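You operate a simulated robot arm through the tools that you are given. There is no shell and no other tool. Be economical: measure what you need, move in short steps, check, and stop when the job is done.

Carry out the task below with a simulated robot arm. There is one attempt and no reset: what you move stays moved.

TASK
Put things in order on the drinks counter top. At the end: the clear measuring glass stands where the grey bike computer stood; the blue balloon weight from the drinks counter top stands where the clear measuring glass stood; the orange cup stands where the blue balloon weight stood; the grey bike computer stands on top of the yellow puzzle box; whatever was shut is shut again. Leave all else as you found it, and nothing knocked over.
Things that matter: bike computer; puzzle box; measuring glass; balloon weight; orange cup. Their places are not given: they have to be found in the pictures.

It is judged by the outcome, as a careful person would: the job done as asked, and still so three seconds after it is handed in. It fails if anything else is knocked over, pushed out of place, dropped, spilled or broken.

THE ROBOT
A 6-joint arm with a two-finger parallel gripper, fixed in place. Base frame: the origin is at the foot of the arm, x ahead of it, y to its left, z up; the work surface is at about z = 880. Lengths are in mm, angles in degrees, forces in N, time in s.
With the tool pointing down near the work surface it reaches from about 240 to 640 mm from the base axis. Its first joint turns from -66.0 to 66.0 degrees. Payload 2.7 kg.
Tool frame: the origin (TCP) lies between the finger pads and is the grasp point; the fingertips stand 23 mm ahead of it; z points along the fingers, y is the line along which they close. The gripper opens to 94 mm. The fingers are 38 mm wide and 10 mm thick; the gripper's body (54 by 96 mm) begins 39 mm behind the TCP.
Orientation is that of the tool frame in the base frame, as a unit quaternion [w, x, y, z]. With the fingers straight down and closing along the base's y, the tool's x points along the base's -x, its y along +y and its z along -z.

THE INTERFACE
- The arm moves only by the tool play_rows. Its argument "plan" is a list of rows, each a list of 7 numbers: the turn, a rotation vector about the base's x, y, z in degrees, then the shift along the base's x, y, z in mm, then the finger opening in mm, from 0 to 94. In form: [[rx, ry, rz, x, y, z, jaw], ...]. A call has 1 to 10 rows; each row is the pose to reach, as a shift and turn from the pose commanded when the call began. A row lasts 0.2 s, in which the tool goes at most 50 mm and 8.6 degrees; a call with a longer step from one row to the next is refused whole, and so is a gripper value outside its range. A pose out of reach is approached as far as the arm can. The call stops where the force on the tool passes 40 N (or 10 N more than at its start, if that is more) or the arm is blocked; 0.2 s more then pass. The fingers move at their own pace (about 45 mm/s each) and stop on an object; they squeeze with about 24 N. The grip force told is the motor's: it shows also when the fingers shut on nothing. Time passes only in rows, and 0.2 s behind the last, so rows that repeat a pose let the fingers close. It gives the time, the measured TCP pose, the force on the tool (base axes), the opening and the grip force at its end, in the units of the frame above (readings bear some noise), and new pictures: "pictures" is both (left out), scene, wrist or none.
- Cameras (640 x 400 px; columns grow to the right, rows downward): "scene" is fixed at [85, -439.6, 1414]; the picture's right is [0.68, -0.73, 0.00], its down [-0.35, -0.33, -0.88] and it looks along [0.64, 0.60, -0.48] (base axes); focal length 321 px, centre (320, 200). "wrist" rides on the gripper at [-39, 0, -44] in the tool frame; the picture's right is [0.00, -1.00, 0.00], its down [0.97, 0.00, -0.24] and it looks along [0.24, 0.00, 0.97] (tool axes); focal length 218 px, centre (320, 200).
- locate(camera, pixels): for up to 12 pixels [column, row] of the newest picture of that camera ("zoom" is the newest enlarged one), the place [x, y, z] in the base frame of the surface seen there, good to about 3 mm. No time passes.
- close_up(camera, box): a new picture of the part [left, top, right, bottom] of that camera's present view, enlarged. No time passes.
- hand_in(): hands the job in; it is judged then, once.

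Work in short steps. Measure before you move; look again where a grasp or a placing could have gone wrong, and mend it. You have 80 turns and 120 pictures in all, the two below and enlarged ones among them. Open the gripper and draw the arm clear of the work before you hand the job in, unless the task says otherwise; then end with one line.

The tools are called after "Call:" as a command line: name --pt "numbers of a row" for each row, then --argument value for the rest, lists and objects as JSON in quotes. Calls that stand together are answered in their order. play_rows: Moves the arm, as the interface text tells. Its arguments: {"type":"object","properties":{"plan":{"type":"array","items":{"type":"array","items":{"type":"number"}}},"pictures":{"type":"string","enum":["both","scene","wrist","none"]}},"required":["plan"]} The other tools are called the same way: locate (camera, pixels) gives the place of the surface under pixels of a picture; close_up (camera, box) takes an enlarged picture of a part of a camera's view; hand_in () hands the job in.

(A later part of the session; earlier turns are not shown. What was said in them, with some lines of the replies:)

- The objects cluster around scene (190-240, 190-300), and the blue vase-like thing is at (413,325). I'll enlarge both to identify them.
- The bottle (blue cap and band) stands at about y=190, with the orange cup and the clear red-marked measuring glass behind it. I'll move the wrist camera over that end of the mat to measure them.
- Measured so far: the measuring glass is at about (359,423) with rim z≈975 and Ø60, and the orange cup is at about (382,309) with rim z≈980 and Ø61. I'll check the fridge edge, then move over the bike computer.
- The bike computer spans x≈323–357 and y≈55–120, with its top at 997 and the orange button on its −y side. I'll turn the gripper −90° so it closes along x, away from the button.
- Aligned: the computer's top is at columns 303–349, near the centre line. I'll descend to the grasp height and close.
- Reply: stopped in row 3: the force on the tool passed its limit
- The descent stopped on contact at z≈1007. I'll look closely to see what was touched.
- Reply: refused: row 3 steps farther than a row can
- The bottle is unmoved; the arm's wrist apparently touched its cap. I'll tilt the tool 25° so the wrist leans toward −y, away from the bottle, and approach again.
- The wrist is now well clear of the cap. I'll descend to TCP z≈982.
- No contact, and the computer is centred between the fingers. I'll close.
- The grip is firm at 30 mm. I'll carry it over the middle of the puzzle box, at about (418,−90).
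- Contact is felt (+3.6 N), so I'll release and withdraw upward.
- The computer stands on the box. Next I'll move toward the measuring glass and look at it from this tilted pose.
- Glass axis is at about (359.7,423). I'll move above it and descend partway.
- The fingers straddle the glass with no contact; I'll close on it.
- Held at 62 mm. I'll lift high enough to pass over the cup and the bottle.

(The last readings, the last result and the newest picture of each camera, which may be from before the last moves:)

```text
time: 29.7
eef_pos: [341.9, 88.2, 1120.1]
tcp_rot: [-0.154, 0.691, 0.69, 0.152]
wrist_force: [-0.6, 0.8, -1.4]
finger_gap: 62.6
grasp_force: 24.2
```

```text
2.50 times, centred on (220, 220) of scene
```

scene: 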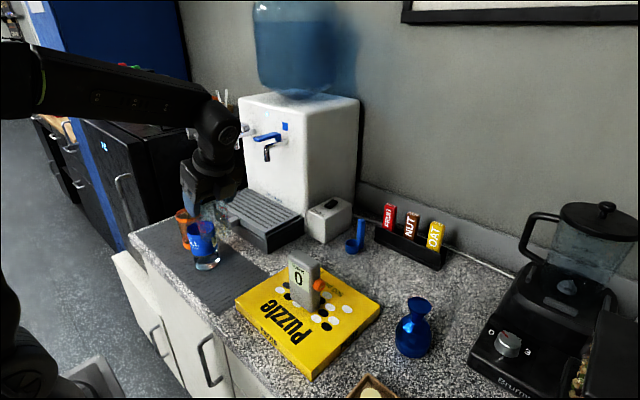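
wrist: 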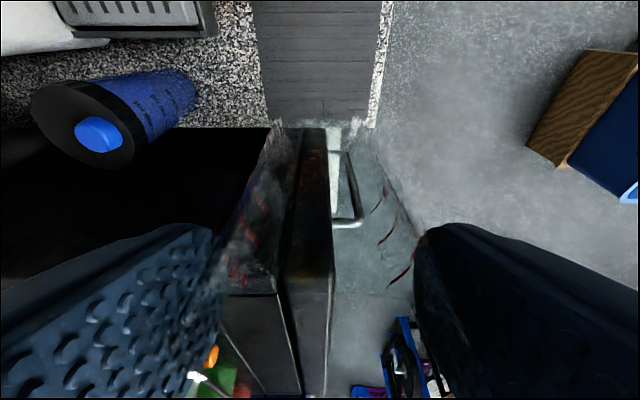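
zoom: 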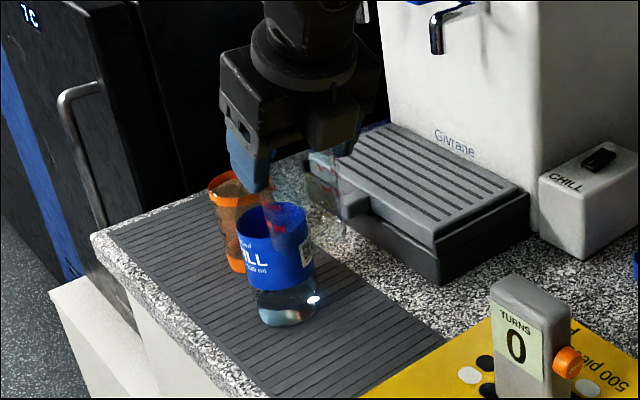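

Call:
play_rows --pt "0 0 0 -1 0 -40 45" --pt "0 0 0 -1 0 -80 45" --pt "0 0 0 -1 0 -120 45" --pt "0 0 0 -1 0 -138 45" --pt "0 0 0 -1 0 -148 45" --pt "0 0 0 -1 0 -148 45"

Call:
close_up --camera "scene" --box '[140, 150, 300, 310]'

```text
time: 31.1
eef_pos: [339.6, 91.3, 973.4]
tcp_rot: [-0.153, 0.691, 0.69, 0.151]
wrist_force: [0.8, 0.6, -1.3]
finger_gap: 62.4
grasp_force: 23.8
```

scene: 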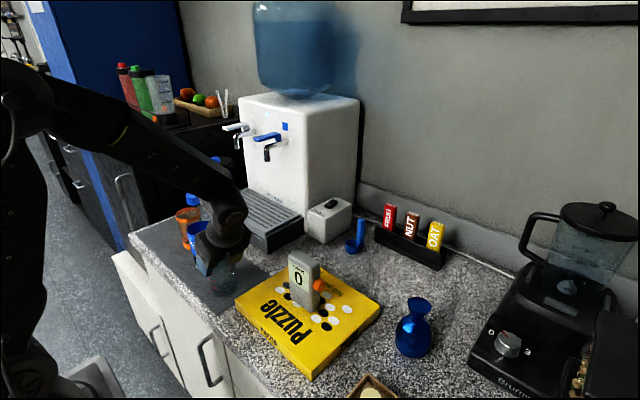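
wrist: 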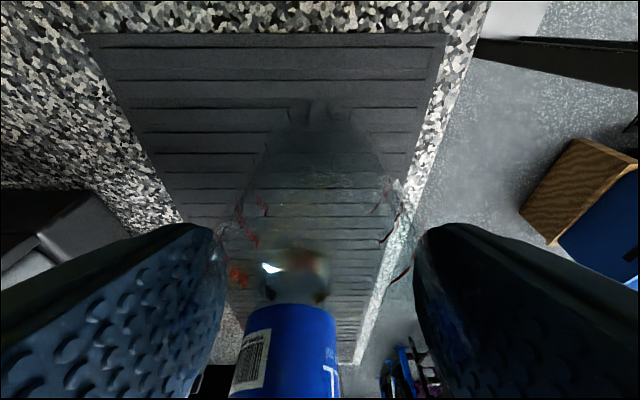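

```text
2.50 times, centred on (220, 230) of scene
```

zoom: 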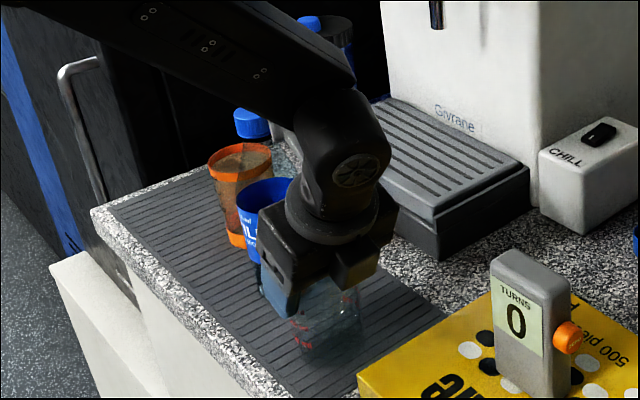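

Call:
play_rows --pt "0 0 0 0 0 -3 45" --pt "0 0 0 0 0 -5 45" --pt "0 0 0 0 0 -7 45" --pt "0 0 0 0 0 -7 45" --pictures "none"

```text
time: 32.1
eef_pos: [338.3, 90.2, 965.9]
tcp_rot: [-0.154, 0.69, 0.69, 0.152]
wrist_force: [-2.5, 0.8, 10.7]
finger_gap: 62.3
grasp_force: 24.0
```

The glass is seated (10.7 N upward). I'll ease up slightly, release and lift.

Call:
play_rows --pt "0 0 0 0 0 1.5 45" --pt "0 0 0 0 0 1.5 64" --pt "0 0 0 0 0 1.5 75" --pt "0 0 0 0 0 1.5 88" --pt "0 0 0 0 0 1.5 88" --pt "0 0 0 0 0 20 88" --pt "0 0 0 0 0 60 88" --pt "0 0 0 0 -30 90 94" --pt "0 0 0 0 -70 110 94" --pt "0 0 0 0 -70 110 94"

Call:
close_up --camera "scene" --box '[140, 150, 300, 310]'

```text
time: 34.3
eef_pos: [338.6, 21.2, 1075.9]
tcp_rot: [-0.153, 0.691, 0.69, 0.151]
wrist_force: [-0.7, 0.1, -0.8]
finger_gap: 94.1
grasp_force: 0.0
```

scene: 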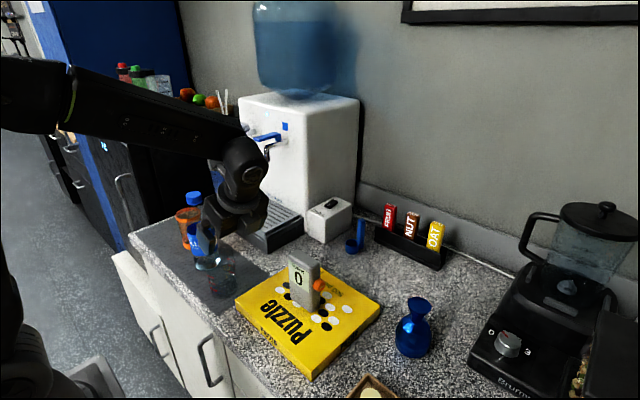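
wrist: 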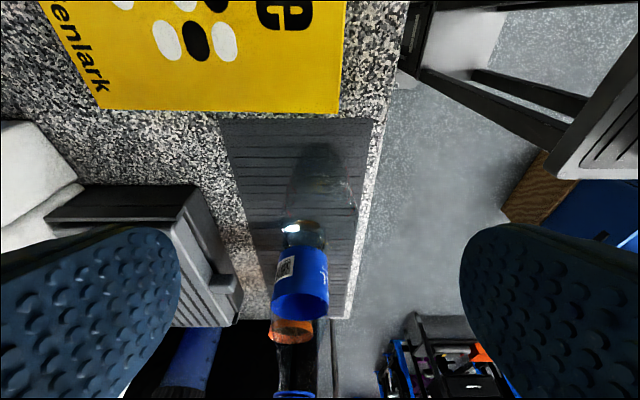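

```text
2.50 times, centred on (220, 230) of scene
```

zoom: 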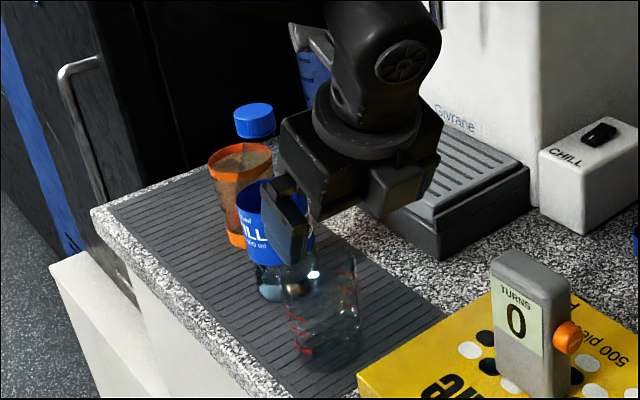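

The glass is standing in place. I'll measure the balloon weight and the blender near it.

Call:
close_up --camera "scene" --box '[360, 270, 460, 370]'

Call:
locate --camera "scene" --pixels '[[472, 340], [512, 280], [525, 245], [560, 215], [600, 208], [590, 250], [505, 345], [530, 380], [417, 300], [410, 352], [372, 378], [430, 250]]'

```text
4.00 times, centred on (410, 320) of scene
```

zoom: 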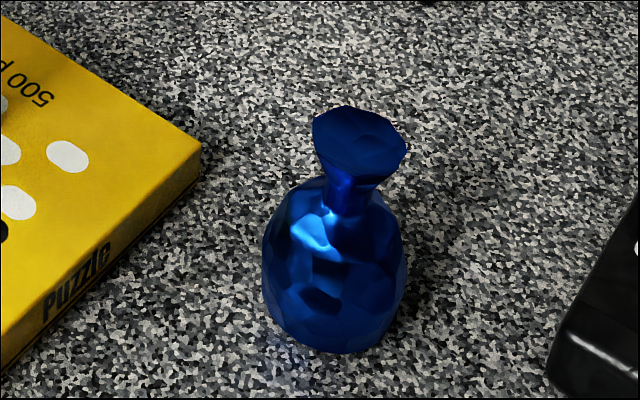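

```text
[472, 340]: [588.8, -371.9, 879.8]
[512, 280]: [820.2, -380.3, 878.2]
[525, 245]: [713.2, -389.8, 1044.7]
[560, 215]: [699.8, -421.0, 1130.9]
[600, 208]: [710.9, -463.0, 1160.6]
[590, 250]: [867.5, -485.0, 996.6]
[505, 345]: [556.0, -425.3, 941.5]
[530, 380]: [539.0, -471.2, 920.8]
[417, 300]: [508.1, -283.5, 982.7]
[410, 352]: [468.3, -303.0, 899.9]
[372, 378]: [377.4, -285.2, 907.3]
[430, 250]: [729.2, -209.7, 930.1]
```

The weight has a flared top (z≈983, ~41 mm across), a narrow neck and a round body at about (500,−290). I'll go there high and view its profile.

Call:
play_rows --pt "0 0 0 0 0 45 94" --pt "0 0 0 18 -44 50 94" --pt "0 0 0 36 -88 50 94" --pt "0 0 0 54 -132 50 94" --pt "0 0 0 72 -176 50 94" --pt "0 0 0 90 -220 50 94" --pt "0 0 0 108 -264 50 94" --pt "0 0 0 126 -308 40 94" --pt "0 0 0 144 -350 20 94" --pt "0 0 0 160 -385 0 94" --pictures "wrist"

Call:
close_up --camera "wrist" --box '[240, 130, 400, 230]'

```text
time: 36.5
eef_pos: [458.5, -343.9, 1063.3]
tcp_rot: [-0.153, 0.69, 0.691, 0.151]
wrist_force: [0.2, 1.1, 3.1]
finger_gap: 94.1
grasp_force: 0.1
out of reach, approached as far as the arm can: row 9, 10
```

wrist: 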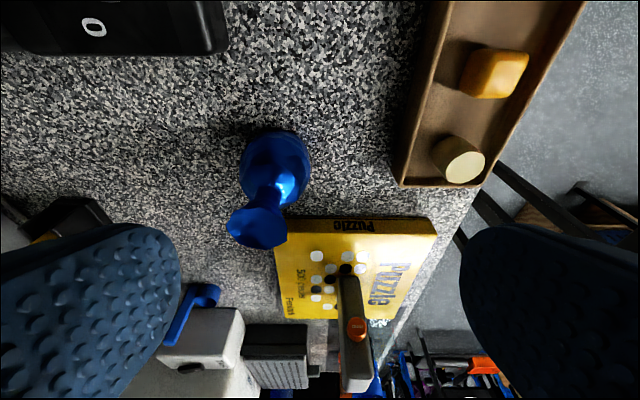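

```text
4.00 times, centred on (320, 180) of wrist
```

zoom: 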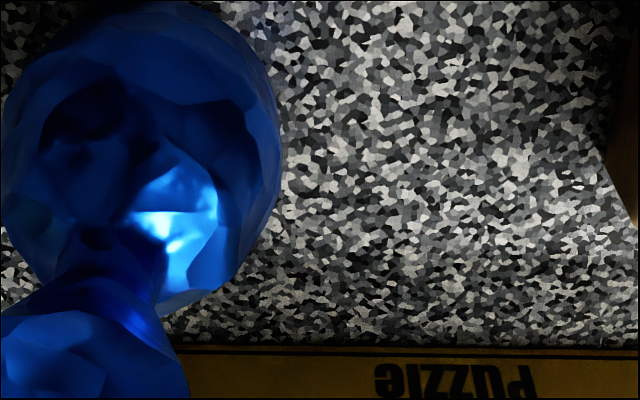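

Call:
locate --camera "wrist" --pixels '[[242, 170], [307, 165], [274, 132], [285, 190], [258, 235], [285, 222], [230, 228], [258, 210], [272, 200], [262, 197]]'

Call:
locate --camera "scene" --pixels '[[420, 304], [411, 300], [427, 308], [416, 318], [399, 335], [426, 335], [410, 354], [405, 318], [424, 322], [410, 342]]'

```text
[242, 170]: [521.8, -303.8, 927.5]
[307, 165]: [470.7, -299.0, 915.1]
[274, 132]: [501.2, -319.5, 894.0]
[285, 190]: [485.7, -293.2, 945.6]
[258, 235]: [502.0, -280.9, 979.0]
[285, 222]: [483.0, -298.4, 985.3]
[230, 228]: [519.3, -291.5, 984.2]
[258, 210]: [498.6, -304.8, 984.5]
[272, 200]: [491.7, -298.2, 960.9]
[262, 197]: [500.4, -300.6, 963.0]
```

```text
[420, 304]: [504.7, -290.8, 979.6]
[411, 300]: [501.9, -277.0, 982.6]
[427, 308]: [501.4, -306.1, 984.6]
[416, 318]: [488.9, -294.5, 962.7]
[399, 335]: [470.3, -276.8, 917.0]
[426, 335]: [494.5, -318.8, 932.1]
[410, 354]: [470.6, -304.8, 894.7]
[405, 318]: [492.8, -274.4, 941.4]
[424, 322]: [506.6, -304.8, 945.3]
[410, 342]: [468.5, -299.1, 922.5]
```

Call:
play_rows --pt "0 0 0 0 36 -8 94" --pt "0 0 0 0 72 -16 94" --pt "0 0 0 0 72 -16 94" --pictures "wrist"

```text
time: 37.3
eef_pos: [454.5, -268.2, 1047.9]
tcp_rot: [-0.153, 0.691, 0.69, 0.152]
wrist_force: [-0.8, -0.3, -0.5]
finger_gap: 93.8
grasp_force: 0.0
```

wrist: 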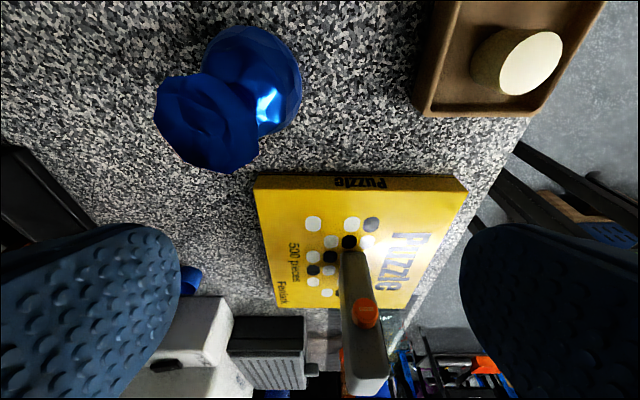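

Call:
play_rows --pt "0 0 0 22 -12 0 94" --pt "0 0 0 43 -23 0 94" --pt "0 0 0 43 -23 0 94"

```text
time: 38.1
eef_pos: [498.6, -289.9, 1048.3]
tcp_rot: [-0.155, 0.69, 0.69, 0.151]
wrist_force: [-0.8, 1.0, 0.1]
finger_gap: 94.0
grasp_force: 0.0
```

scene: 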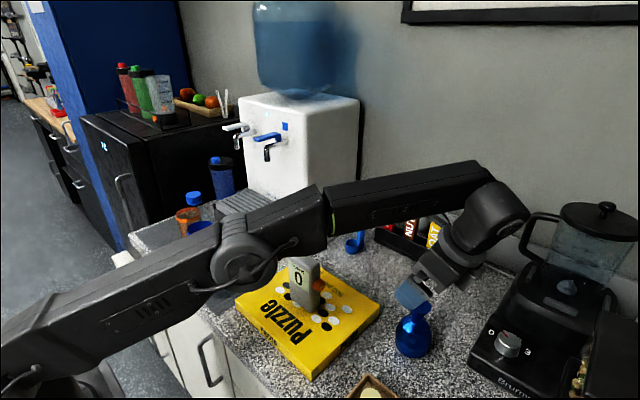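
wrist: 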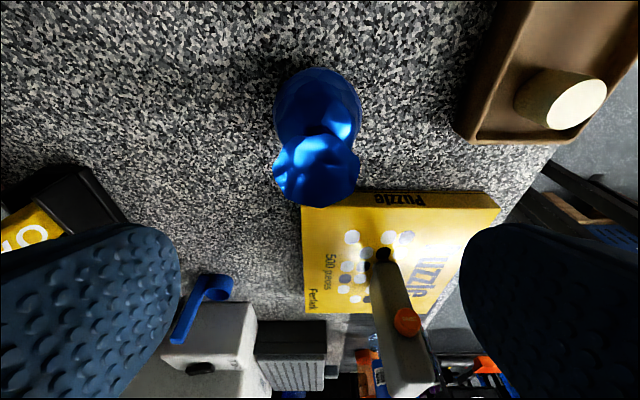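

Centred over the weight (columns 275–360). I'll descend to z≈969 so the pads hold under the flare.

Call:
play_rows --pt "0 0 0 1 -1 -30 94" --pt "0 0 0 1 -1 -55 94" --pt "0 0 0 1 -1 -79 94" --pt "0 0 0 1 -1 -79 94"

Call:
close_up --camera "scene" --box '[350, 230, 490, 370]'

```text
time: 39.1
eef_pos: [501.8, -293.0, 966.1]
tcp_rot: [-0.153, 0.691, 0.69, 0.151]
wrist_force: [-0.5, -0.6, -0.4]
finger_gap: 94.2
grasp_force: 0.0
```

scene: 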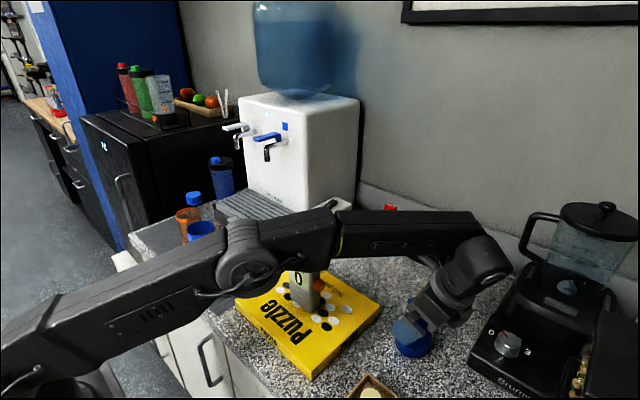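
wrist: 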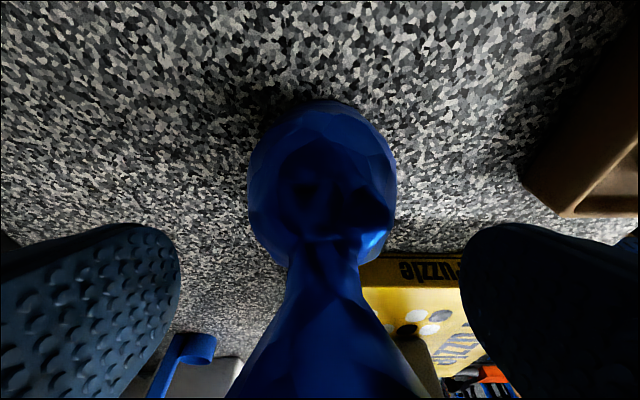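

```text
2.86 times, centred on (420, 300) of scene
```

zoom: 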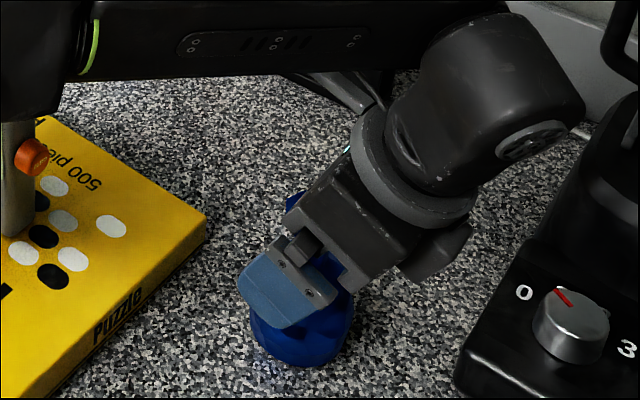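

Call:
play_rows --pt "0 0 0 0 0 1 70" --pt "0 0 0 0 0 1 50" --pt "0 0 0 0 0 1 30" --pt "0 0 0 0 0 1 20" --pt "0 0 0 0 0 1 20" --pt "0 0 0 0 0 1 20" --pt "0 0 0 0 0 1 20"

Call:
close_up --camera "scene" --box '[350, 230, 490, 370]'

```text
time: 40.7
eef_pos: [500.9, -292.0, 967.2]
tcp_rot: [-0.153, 0.691, 0.69, 0.15]
wrist_force: [1.2, -0.9, 0.7]
finger_gap: 23.0
grasp_force: 24.3
```

scene: 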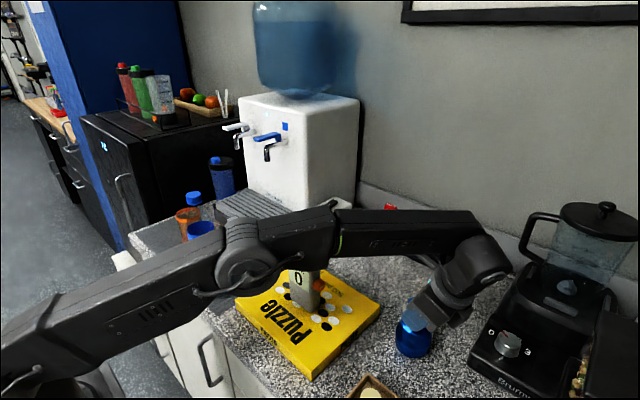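
wrist: 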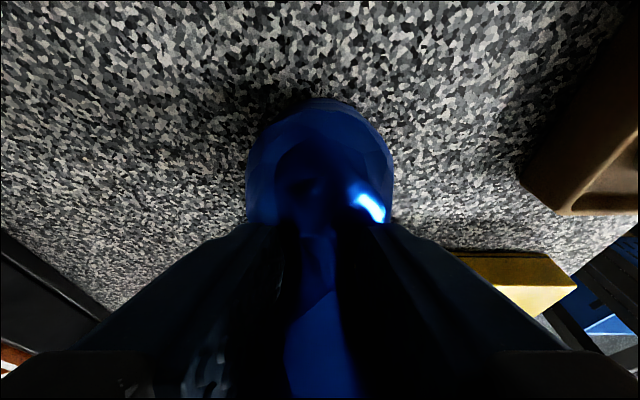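

```text
2.86 times, centred on (420, 300) of scene
```

zoom: 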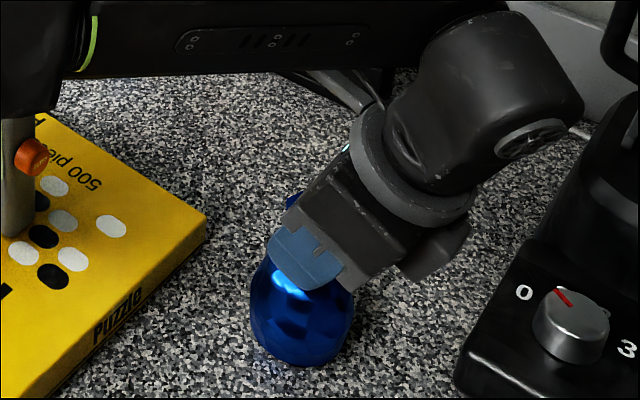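

Gripped on the neck at 23 mm. I'll lift straight up.

Call:
play_rows --pt "0 0 0 0 0 5 20" --pt "0 0 0 0 0 20 20" --pt "0 0 0 0 0 50 20" --pt "0 0 0 -10 10 80 20" --pt "0 0 0 -25 25 105 20" --pt "0 0 0 -45 45 130 20" --pt "0 0 0 -70 75 150 20" --pt "0 0 0 -70 75 150 20"

```text
time: 42.5
eef_pos: [431.2, -215.9, 1118.2]
tcp_rot: [-0.154, 0.69, 0.691, 0.151]
wrist_force: [0.0, -0.7, -1.7]
finger_gap: 22.7
grasp_force: 24.3
```

scene: 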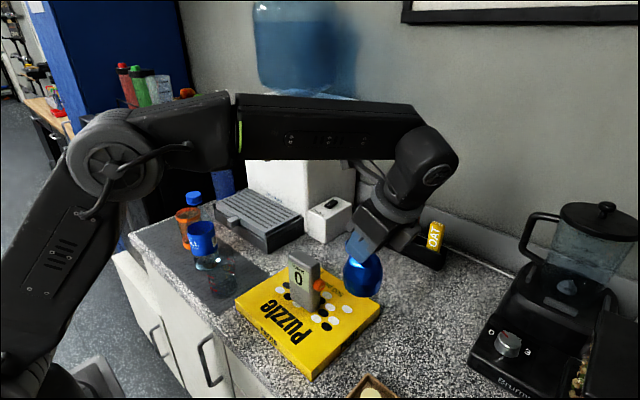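
wrist: 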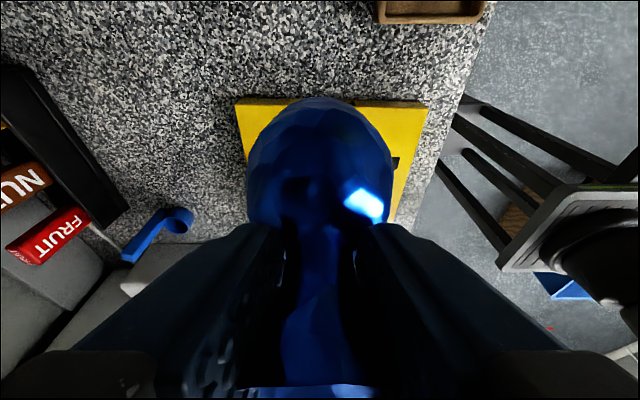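

Call:
play_rows --pt "0 0 0 -10 10 40 20" --pt "0 0 0 -20 30 80 20" --pt "0 0 0 -30 70 90 20" --pt "0 0 0 -40 115 90 20" --pt "0 0 0 -50 160 90 20" --pt "0 0 0 -60 205 90 20" --pt "0 0 0 -70 250 90 20" --pt "0 0 0 -70 297 90 20" --pt "0 0 0 -70 344 90 20" --pt "0 0 0 -70 391 90 20" --pictures "none"

Call:
play_rows --pt "0 0 0 0 45 0 20" --pt "0 0 0 0 90 0 20" --pt "0 0 0 0 135 0 20" --pt "0 0 0 0 180 0 20" --pt "0 0 0 0 225 0 20" --pt "0 0 0 0 248 0 20" --pt "0 0 0 0 248 -45 20" --pt "0 0 0 0 248 -90 20" --pt "0 0 0 0 248 -90 20"

```text
time: 44.7
eef_pos: [355.9, 177.2, 1204.7]
tcp_rot: [-0.154, 0.691, 0.69, 0.151]
wrist_force: [0.9, 0.9, -2.0]
finger_gap: 21.6
grasp_force: 24.3
```

```text
time: 46.7
eef_pos: [360.3, 425.1, 1112.9]
tcp_rot: [-0.153, 0.691, 0.69, 0.151]
wrist_force: [-0.6, 0.5, -0.8]
finger_gap: 21.7
grasp_force: 23.7
```

scene: 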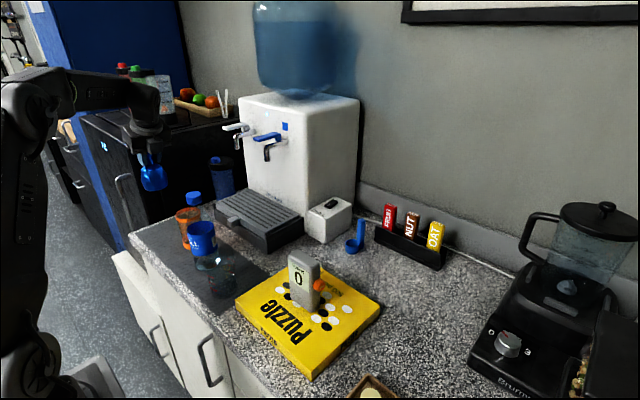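
wrist: 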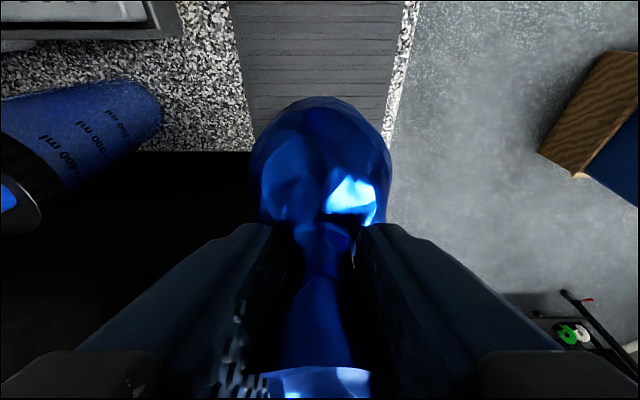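

Call:
play_rows --pt "0 0 0 0 -1 -45 20" --pt "0 0 0 0 -1 -90 20" --pt "0 0 0 0 -1 -120 20" --pt "0 0 0 0 -1 -134 20" --pt "0 0 0 0 -1 -134 20"

Call:
close_up --camera "scene" --box '[110, 150, 230, 270]'

```text
time: 47.9
eef_pos: [360.2, 418.5, 979.9]
tcp_rot: [-0.153, 0.691, 0.69, 0.151]
wrist_force: [0.0, 0.5, -1.9]
finger_gap: 21.7
grasp_force: 24.3
```

scene: 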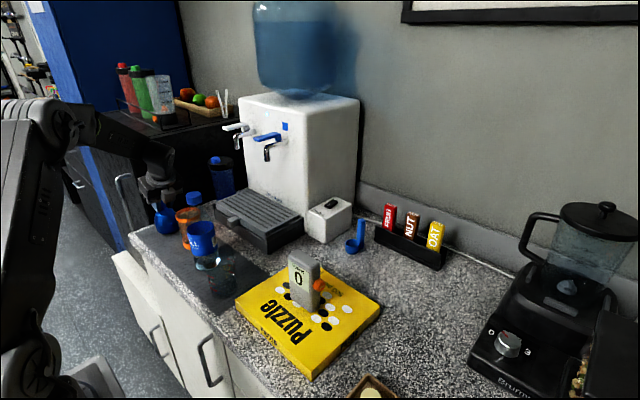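
wrist: 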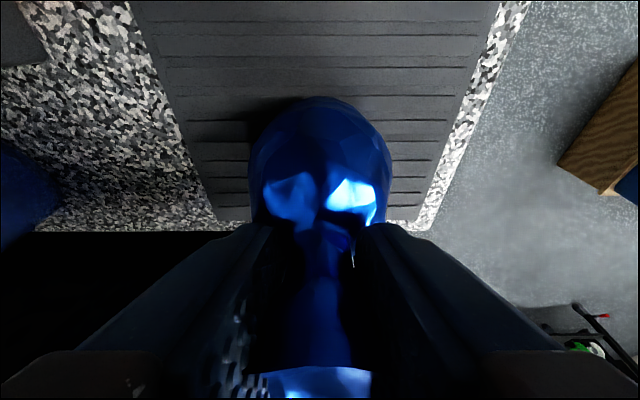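

```text
3.33 times, centred on (170, 210) of scene
```

zoom: 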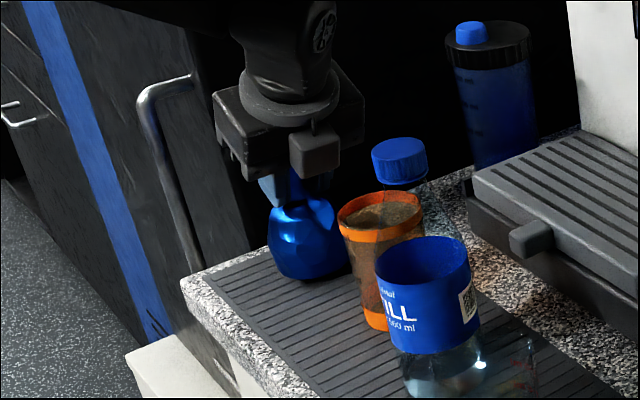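

Call:
play_rows --pt "0 0 0 0 0 -3 20" --pt "0 0 0 0 0 -6 20" --pt "0 0 0 0 0 -8 20" --pt "0 0 0 0 0 -10 20" --pt "0 0 0 0 0 -10 20" --pictures "none"

```text
time: 49.1
eef_pos: [359.7, 420.4, 970.4]
tcp_rot: [-0.154, 0.691, 0.69, 0.15]
wrist_force: [0.9, 0.3, -1.5]
finger_gap: 21.9
grasp_force: 23.8
```

Not yet down; I'll continue in small steps.

Call:
play_rows --pt "0 0 0 0 0 -1 20" --pt "0 0 0 0 0 -2 20" --pt "0 0 0 0 0 -3 20" --pt "0 0 0 0 0 -3 20" --pictures "scene"

Call:
close_up --camera "scene" --box '[130, 170, 210, 250]'

```text
time: 50.1
eef_pos: [360.0, 420.9, 970.7]
tcp_rot: [-0.153, 0.691, 0.69, 0.153]
wrist_force: [-3.8, -3.6, 11.6]
finger_gap: 21.9
grasp_force: 24.0
```

scene: 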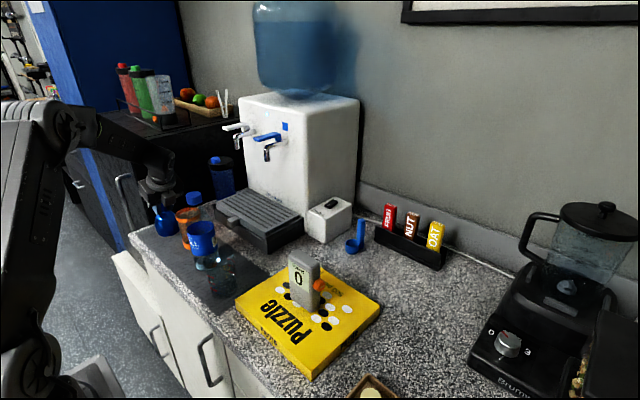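

```text
5.00 times, centred on (170, 210) of scene
```

zoom: 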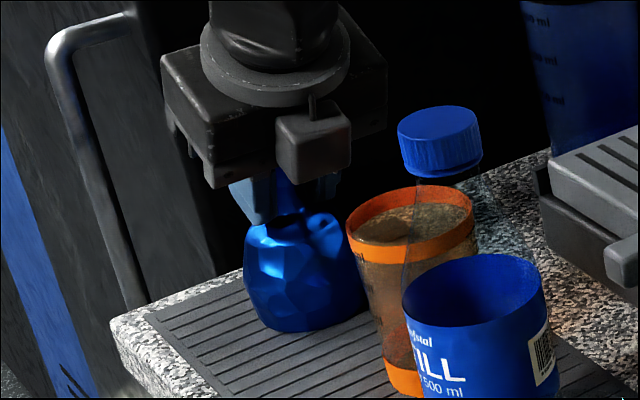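

Seated at 11.6 N and upright. I'll ease up, release and lift.

Call:
play_rows --pt "0 0 0 0 0 2 22" --pt "0 0 0 0 0 2 40" --pt "0 0 0 0 0 2 60" --pt "0 0 0 0 0 2 80" --pt "0 0 0 0 0 2 90" --pt "0 0 0 0 0 30 94" --pt "0 0 0 0 0 75 94" --pt "0 0 0 0 0 120 94" --pt "0 0 0 0 0 165 94" --pt "0 0 0 0 0 200 94"

Call:
close_up --camera "scene" --box '[130, 170, 210, 250]'

```text
time: 52.3
eef_pos: [357.1, 423.5, 1172.8]
tcp_rot: [-0.153, 0.691, 0.69, 0.15]
wrist_force: [0.7, 0.8, 0.0]
finger_gap: 94.3
grasp_force: 0.1
```

scene: 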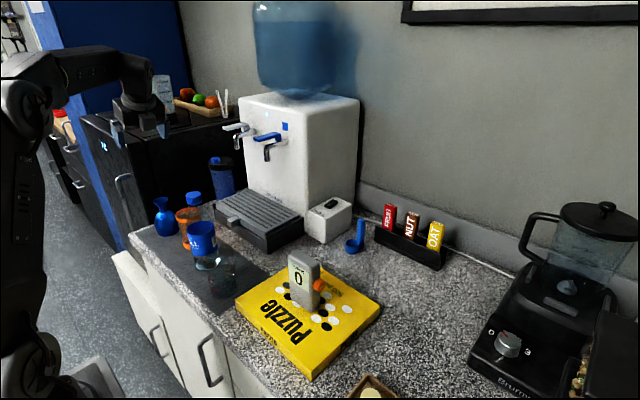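
wrist: 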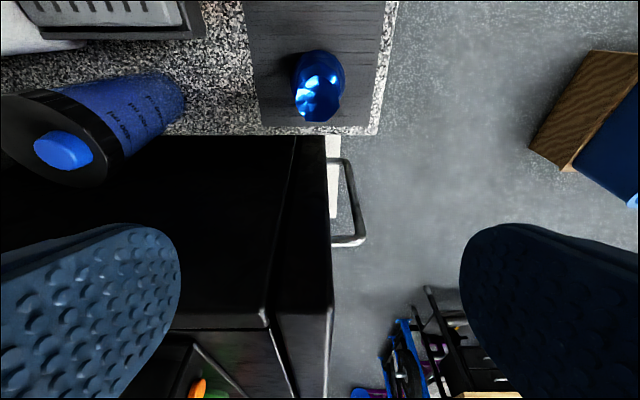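

```text
5.00 times, centred on (170, 210) of scene
```

zoom: 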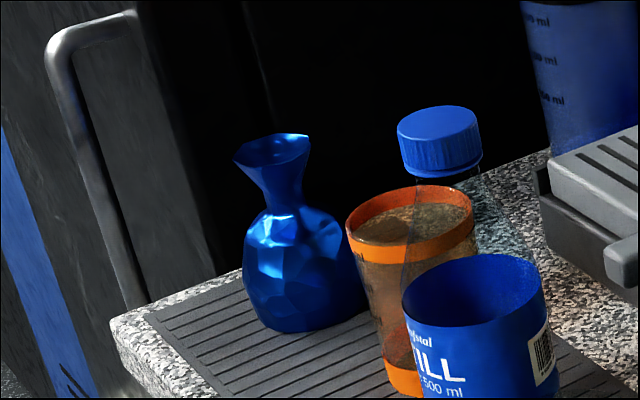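

The weight is standing in place. Next is the cup; I'll check the drip tray, which matters if the fingers close along x.

Call:
locate --camera "scene" --pixels '[[234, 223], [239, 226], [218, 212], [264, 250], [264, 240], [225, 205], [216, 208], [250, 232], [193, 197], [193, 192], [187, 197], [200, 199]]'

Call:
locate --camera "wrist" --pixels '[[198, 30], [170, 35], [314, 105], [314, 118], [342, 75], [295, 75]]'

```text
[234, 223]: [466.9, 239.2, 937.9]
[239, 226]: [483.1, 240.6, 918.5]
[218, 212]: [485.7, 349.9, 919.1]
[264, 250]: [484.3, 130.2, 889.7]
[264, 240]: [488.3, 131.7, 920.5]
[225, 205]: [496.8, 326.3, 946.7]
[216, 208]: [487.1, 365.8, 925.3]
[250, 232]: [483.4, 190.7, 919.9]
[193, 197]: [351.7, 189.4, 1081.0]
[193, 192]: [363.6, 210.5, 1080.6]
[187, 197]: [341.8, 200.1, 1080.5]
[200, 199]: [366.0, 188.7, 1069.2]
```

```text
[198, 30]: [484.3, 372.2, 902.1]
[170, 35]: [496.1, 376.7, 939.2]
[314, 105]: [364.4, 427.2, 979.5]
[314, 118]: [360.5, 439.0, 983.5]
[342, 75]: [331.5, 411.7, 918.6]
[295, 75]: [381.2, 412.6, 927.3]
```

The tray front is at x≈484, so closing along x is safe. I'll straighten the tool to vertical, so it doesn't lean over the bottle, and move above the cup.

Call:
play_rows --pt "-8.4 0 0 8 -35 0 94" --pt "-16.8 0 0 16 -75 0 94" --pt "-25 0 0 23.5 -113 0 94" --pt "-25 0 0 23.5 -113 -40 94" --pt "-25 0 0 23.5 -113 -80 94" --pt "-25 0 0 23.5 -113 -115 94" --pt "-25 0 0 23.5 -113 -115 94"

Call:
close_up --camera "scene" --box '[110, 120, 270, 280]'

```text
time: 53.9
eef_pos: [383.6, 308.6, 1055.2]
tcp_rot: [0.0, 0.708, 0.706, -0.001]
wrist_force: [-0.5, -0.1, 0.5]
finger_gap: 93.7
grasp_force: 0.1
```

scene: 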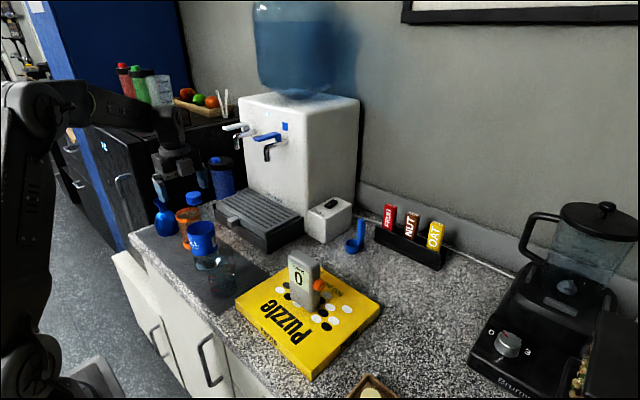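
wrist: 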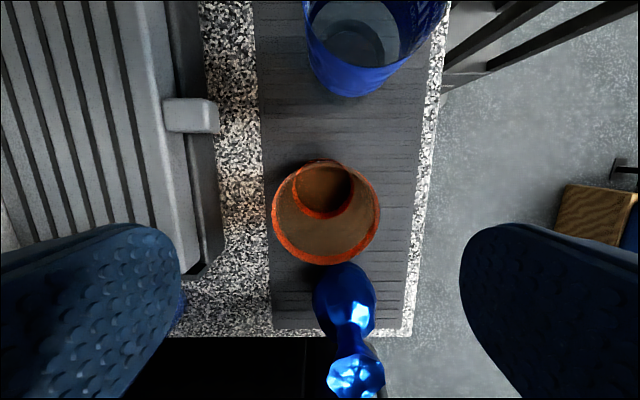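

```text
2.50 times, centred on (190, 200) of scene
```

zoom: 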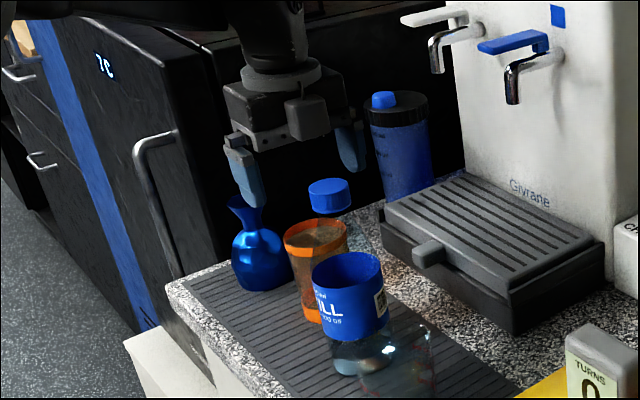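

Cup rim centre is at about (379.5,307). I'll correct and descend to z≈963.

Call:
play_rows --pt "0 0 0 -3 -1.5 -30 94" --pt "0 0 0 -3 -1.5 -60 94" --pt "0 0 0 -3 -1.5 -80 94" --pt "0 0 0 -3 -1.5 -93 94" --pt "0 0 0 -3 -1.5 -93 94"

Call:
close_up --camera "scene" --box '[110, 120, 270, 280]'

```text
time: 55.1
eef_pos: [381.4, 307.9, 961.4]
tcp_rot: [-0.001, 0.708, 0.707, -0.002]
wrist_force: [0.4, 0.5, -0.8]
finger_gap: 93.8
grasp_force: 0.1
```

scene: 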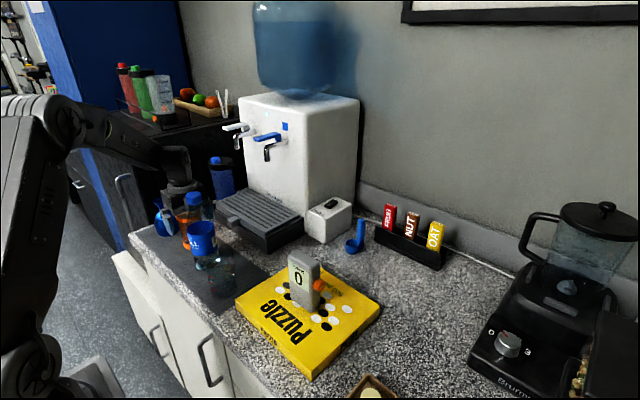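
wrist: 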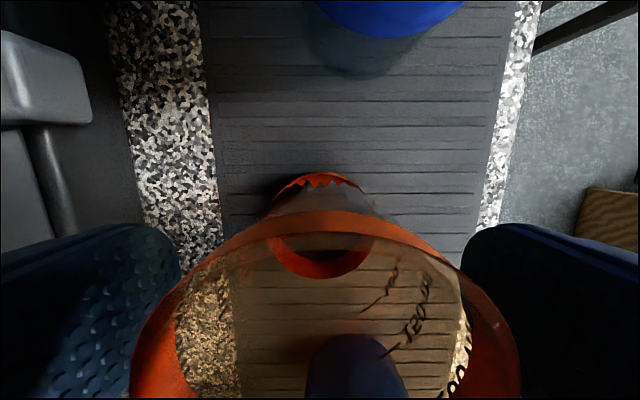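

```text
2.50 times, centred on (190, 200) of scene
```

zoom: 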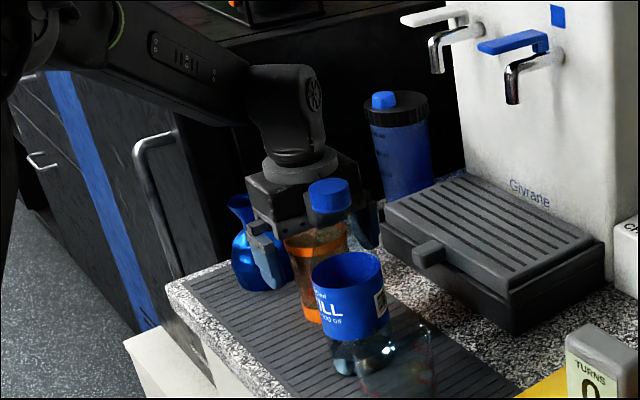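

Call:
play_rows --pt "0 0 0 0 0 0 80" --pt "0 0 0 0 0 0 66" --pt "0 0 0 0 0 0 50" --pt "0 0 0 0 0 0 45" --pt "0 0 0 0 0 0 45" --pt "0 0 0 0 0 0 45" --pictures "none"

Call:
play_rows --pt "0 0 0 0 0 5 45" --pt "0 0 0 0 0 25 45" --pt "0 0 0 0 0 65 45" --pt "0 0 0 0 0 110 45" --pt "0 0 0 0 0 155 45" --pt "0 0 0 0 0 200 45" --pt "0 0 0 0 0 240 45" --pt "0 0 0 0 0 240 45"

```text
time: 56.5
eef_pos: [381.0, 306.8, 963.1]
tcp_rot: [-0.001, 0.708, 0.706, -0.001]
wrist_force: [-0.5, 0.1, 0.3]
finger_gap: 56.5
grasp_force: 24.4
```

```text
time: 58.3
eef_pos: [378.6, 304.4, 1205.7]
tcp_rot: [0.0, 0.708, 0.706, -0.002]
wrist_force: [0.0, 0.2, 0.1]
finger_gap: 56.4
grasp_force: 23.9
```

scene: 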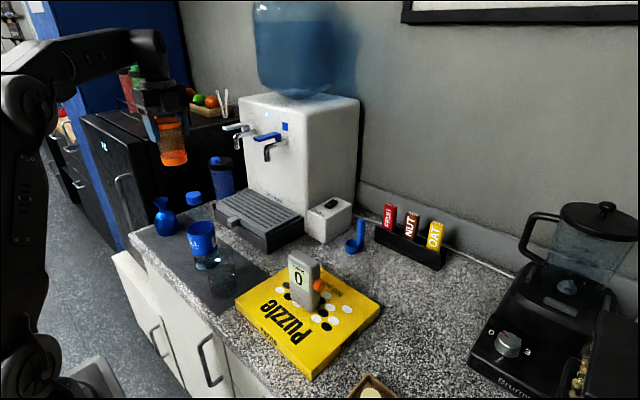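
wrist: 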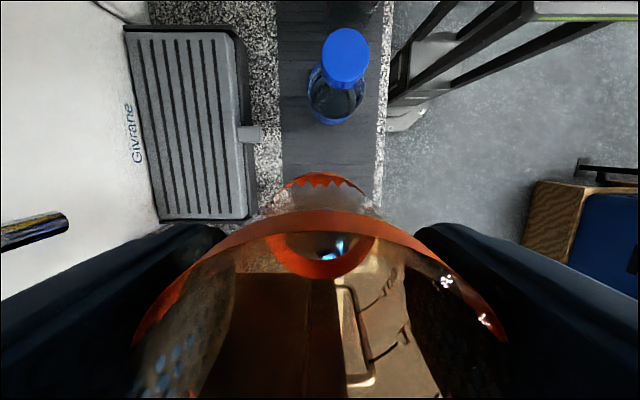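

The cup is held at 56 mm. I'll carry it past the bottle toward the weight's old place at (499,−292).

Call:
play_rows --pt "0 0 0 -5 -45 0 45" --pt "0 0 0 -10 -92 0 45" --pt "0 0 0 -10 -139 0 45" --pt "0 0 0 -10 -186 0 45" --pt "0 0 0 -10 -233 0 45" --pt "0 0 0 -10 -280 -5 45" --pt "0 0 0 0 -325 -10 45" --pt "0 0 0 10 -370 -15 45" --pt "0 0 0 20 -415 -20 45" --pt "0 0 0 35 -460 -25 45" --pictures "none"

Call:
play_rows --pt "0 0 0 15 -40 -10 45" --pt "0 0 0 35 -80 -25 45" --pt "0 0 0 55 -115 -50 45" --pt "0 0 0 70 -130 -80 45" --pt "0 0 0 84 -138 -115 45" --pt "0 0 0 84 -138 -145 45" --pt "0 0 0 84 -138 -145 45"

```text
time: 60.5
eef_pos: [415.3, -155.8, 1175.2]
tcp_rot: [-0.001, 0.708, 0.706, -0.002]
wrist_force: [0.4, 0.8, -0.3]
finger_gap: 56.4
grasp_force: 23.9
```

```text
time: 62.1
eef_pos: [501.5, -288.8, 1031.4]
tcp_rot: [0.0, 0.708, 0.706, -0.003]
wrist_force: [-0.3, 0.4, -0.4]
finger_gap: 56.5
grasp_force: 24.0
```

scene: 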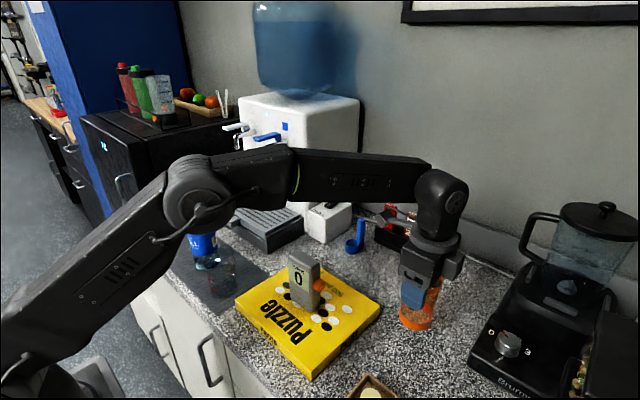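
wrist: 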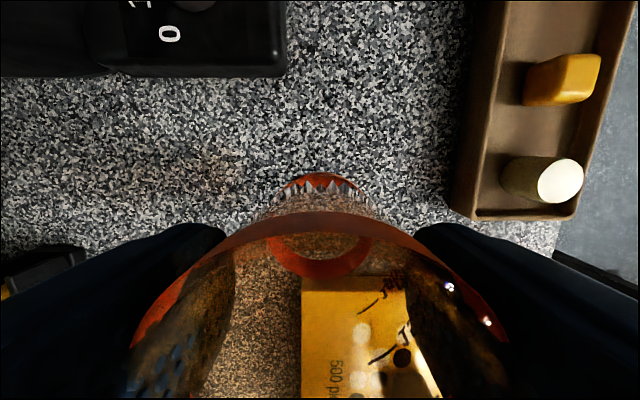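

Call:
play_rows --pt "0 0 0 -1 -1.5 -25 45" --pt "0 0 0 -1 -1.5 -48 45" --pt "0 0 0 -1 -1.5 -62 45" --pt "0 0 0 -1 -1.5 -66 45" --pt "0 0 0 -1 -1.5 -66 45"

```text
time: 63.3
eef_pos: [498.1, -292.3, 966.0]
tcp_rot: [0.0, 0.708, 0.706, -0.001]
wrist_force: [-0.5, -0.2, -0.3]
finger_gap: 56.6
grasp_force: 24.0
```

scene: 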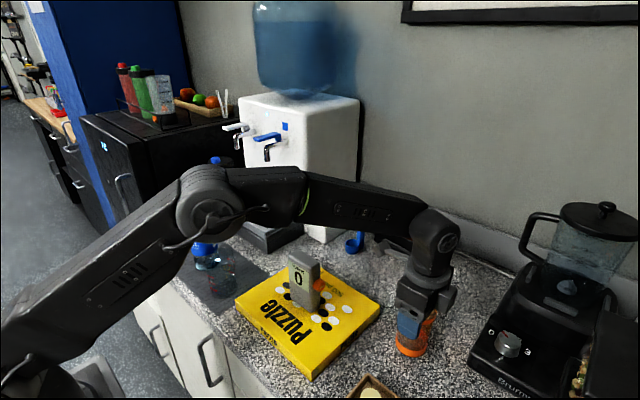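
wrist: 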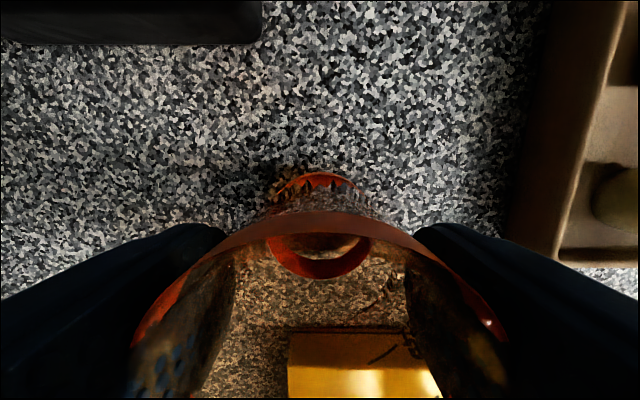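

Call:
play_rows --pt "0 0 0 0 0 -2 45" --pt "0 0 0 0 0 -4 45" --pt "0 0 0 0 0 -6 45" --pt "0 0 0 0 0 -7 45" --pt "0 0 0 0 0 -7 45" --pictures "none"

```text
time: 64.5
eef_pos: [497.4, -294.2, 960.9]
tcp_rot: [0.002, 0.708, 0.706, -0.001]
wrist_force: [-2.0, 3.5, 23.0]
finger_gap: 56.6
grasp_force: 24.1
```

The cup is firmly seated (23 N). I'll ease up 2 mm, release and lift away.

Call:
play_rows --pt "0 0 0 0 0 2 45" --pt "0 0 0 0 0 2 60" --pt "0 0 0 0 0 2 72" --pt "0 0 0 0 0 2 84" --pt "0 0 0 0 0 2 90" --pt "0 0 0 0 0 30 94" --pt "0 0 0 0 0 70 94" --pt "0 0 0 -10 15 110 94" --pt "0 0 0 -25 30 150 94" --pt "0 0 0 -45 55 180 94" --pictures "none"

Call:
play_rows --pt "0 0 0 -20 40 10 94" --pt "0 0 0 -40 80 20 94" --pt "0 0 0 -55 125 20 94" --pt "0 0 0 -70 170 20 94" --pt "0 0 0 -90 210 20 94" --pt "0 0 0 -110 250 20 94" --pt "0 0 0 -110 250 20 94"

Call:
close_up --camera "scene" --box '[240, 200, 480, 390]'

Call:
close_up --camera "scene" --box '[120, 170, 280, 310]'

```text
time: 66.7
eef_pos: [453.9, -235.1, 1138.2]
tcp_rot: [-0.001, 0.708, 0.706, -0.003]
wrist_force: [-0.5, 0.3, 0.1]
finger_gap: 93.9
grasp_force: 0.0
```

```text
time: 68.3
eef_pos: [342.9, 10.3, 1157.4]
tcp_rot: [-0.001, 0.708, 0.706, -0.001]
wrist_force: [0.1, -0.4, 0.0]
finger_gap: 93.7
grasp_force: 0.1
```

scene: 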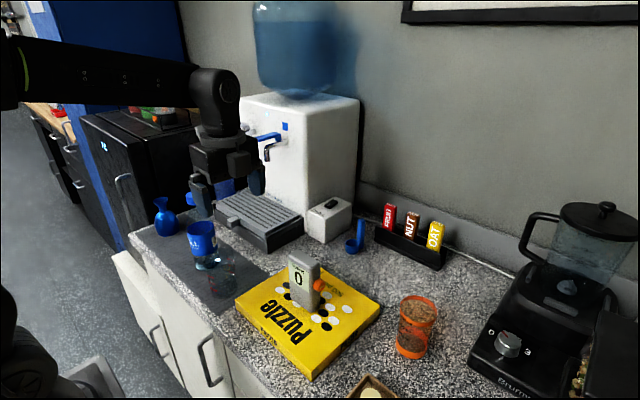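
wrist: 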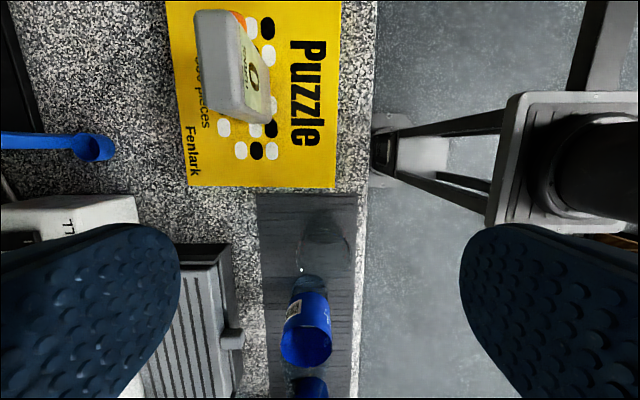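

```text
2.11 times, centred on (360, 295) of scene
```

zoom: 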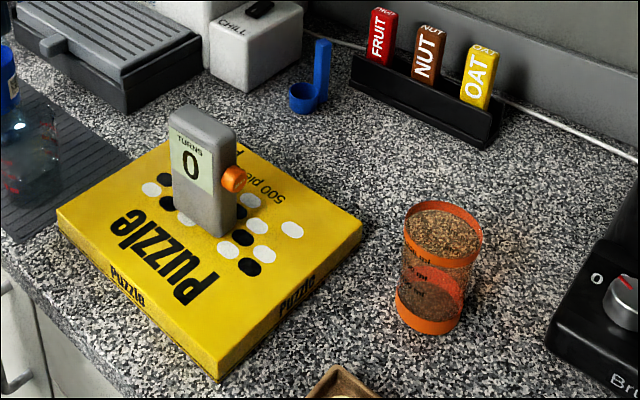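

```text
2.86 times, centred on (200, 240) of scene
```

zoom: 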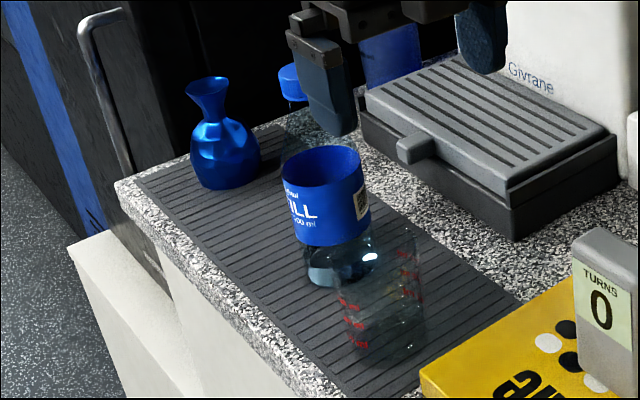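

Everything stands upright in its place, the bottle and box are unmoved, and the gripper is open and clear. I'll hand the job in.

Call:
hand_in

```text
The job is handed in.
```

The job is handed in: the bike computer stands on the puzzle box, the measuring glass where the computer was, the balloon weight where the glass was and the orange cup where the weight was. The arm touched the water bottle's cap once, but the bottle did not move, and nothing was knocked over.
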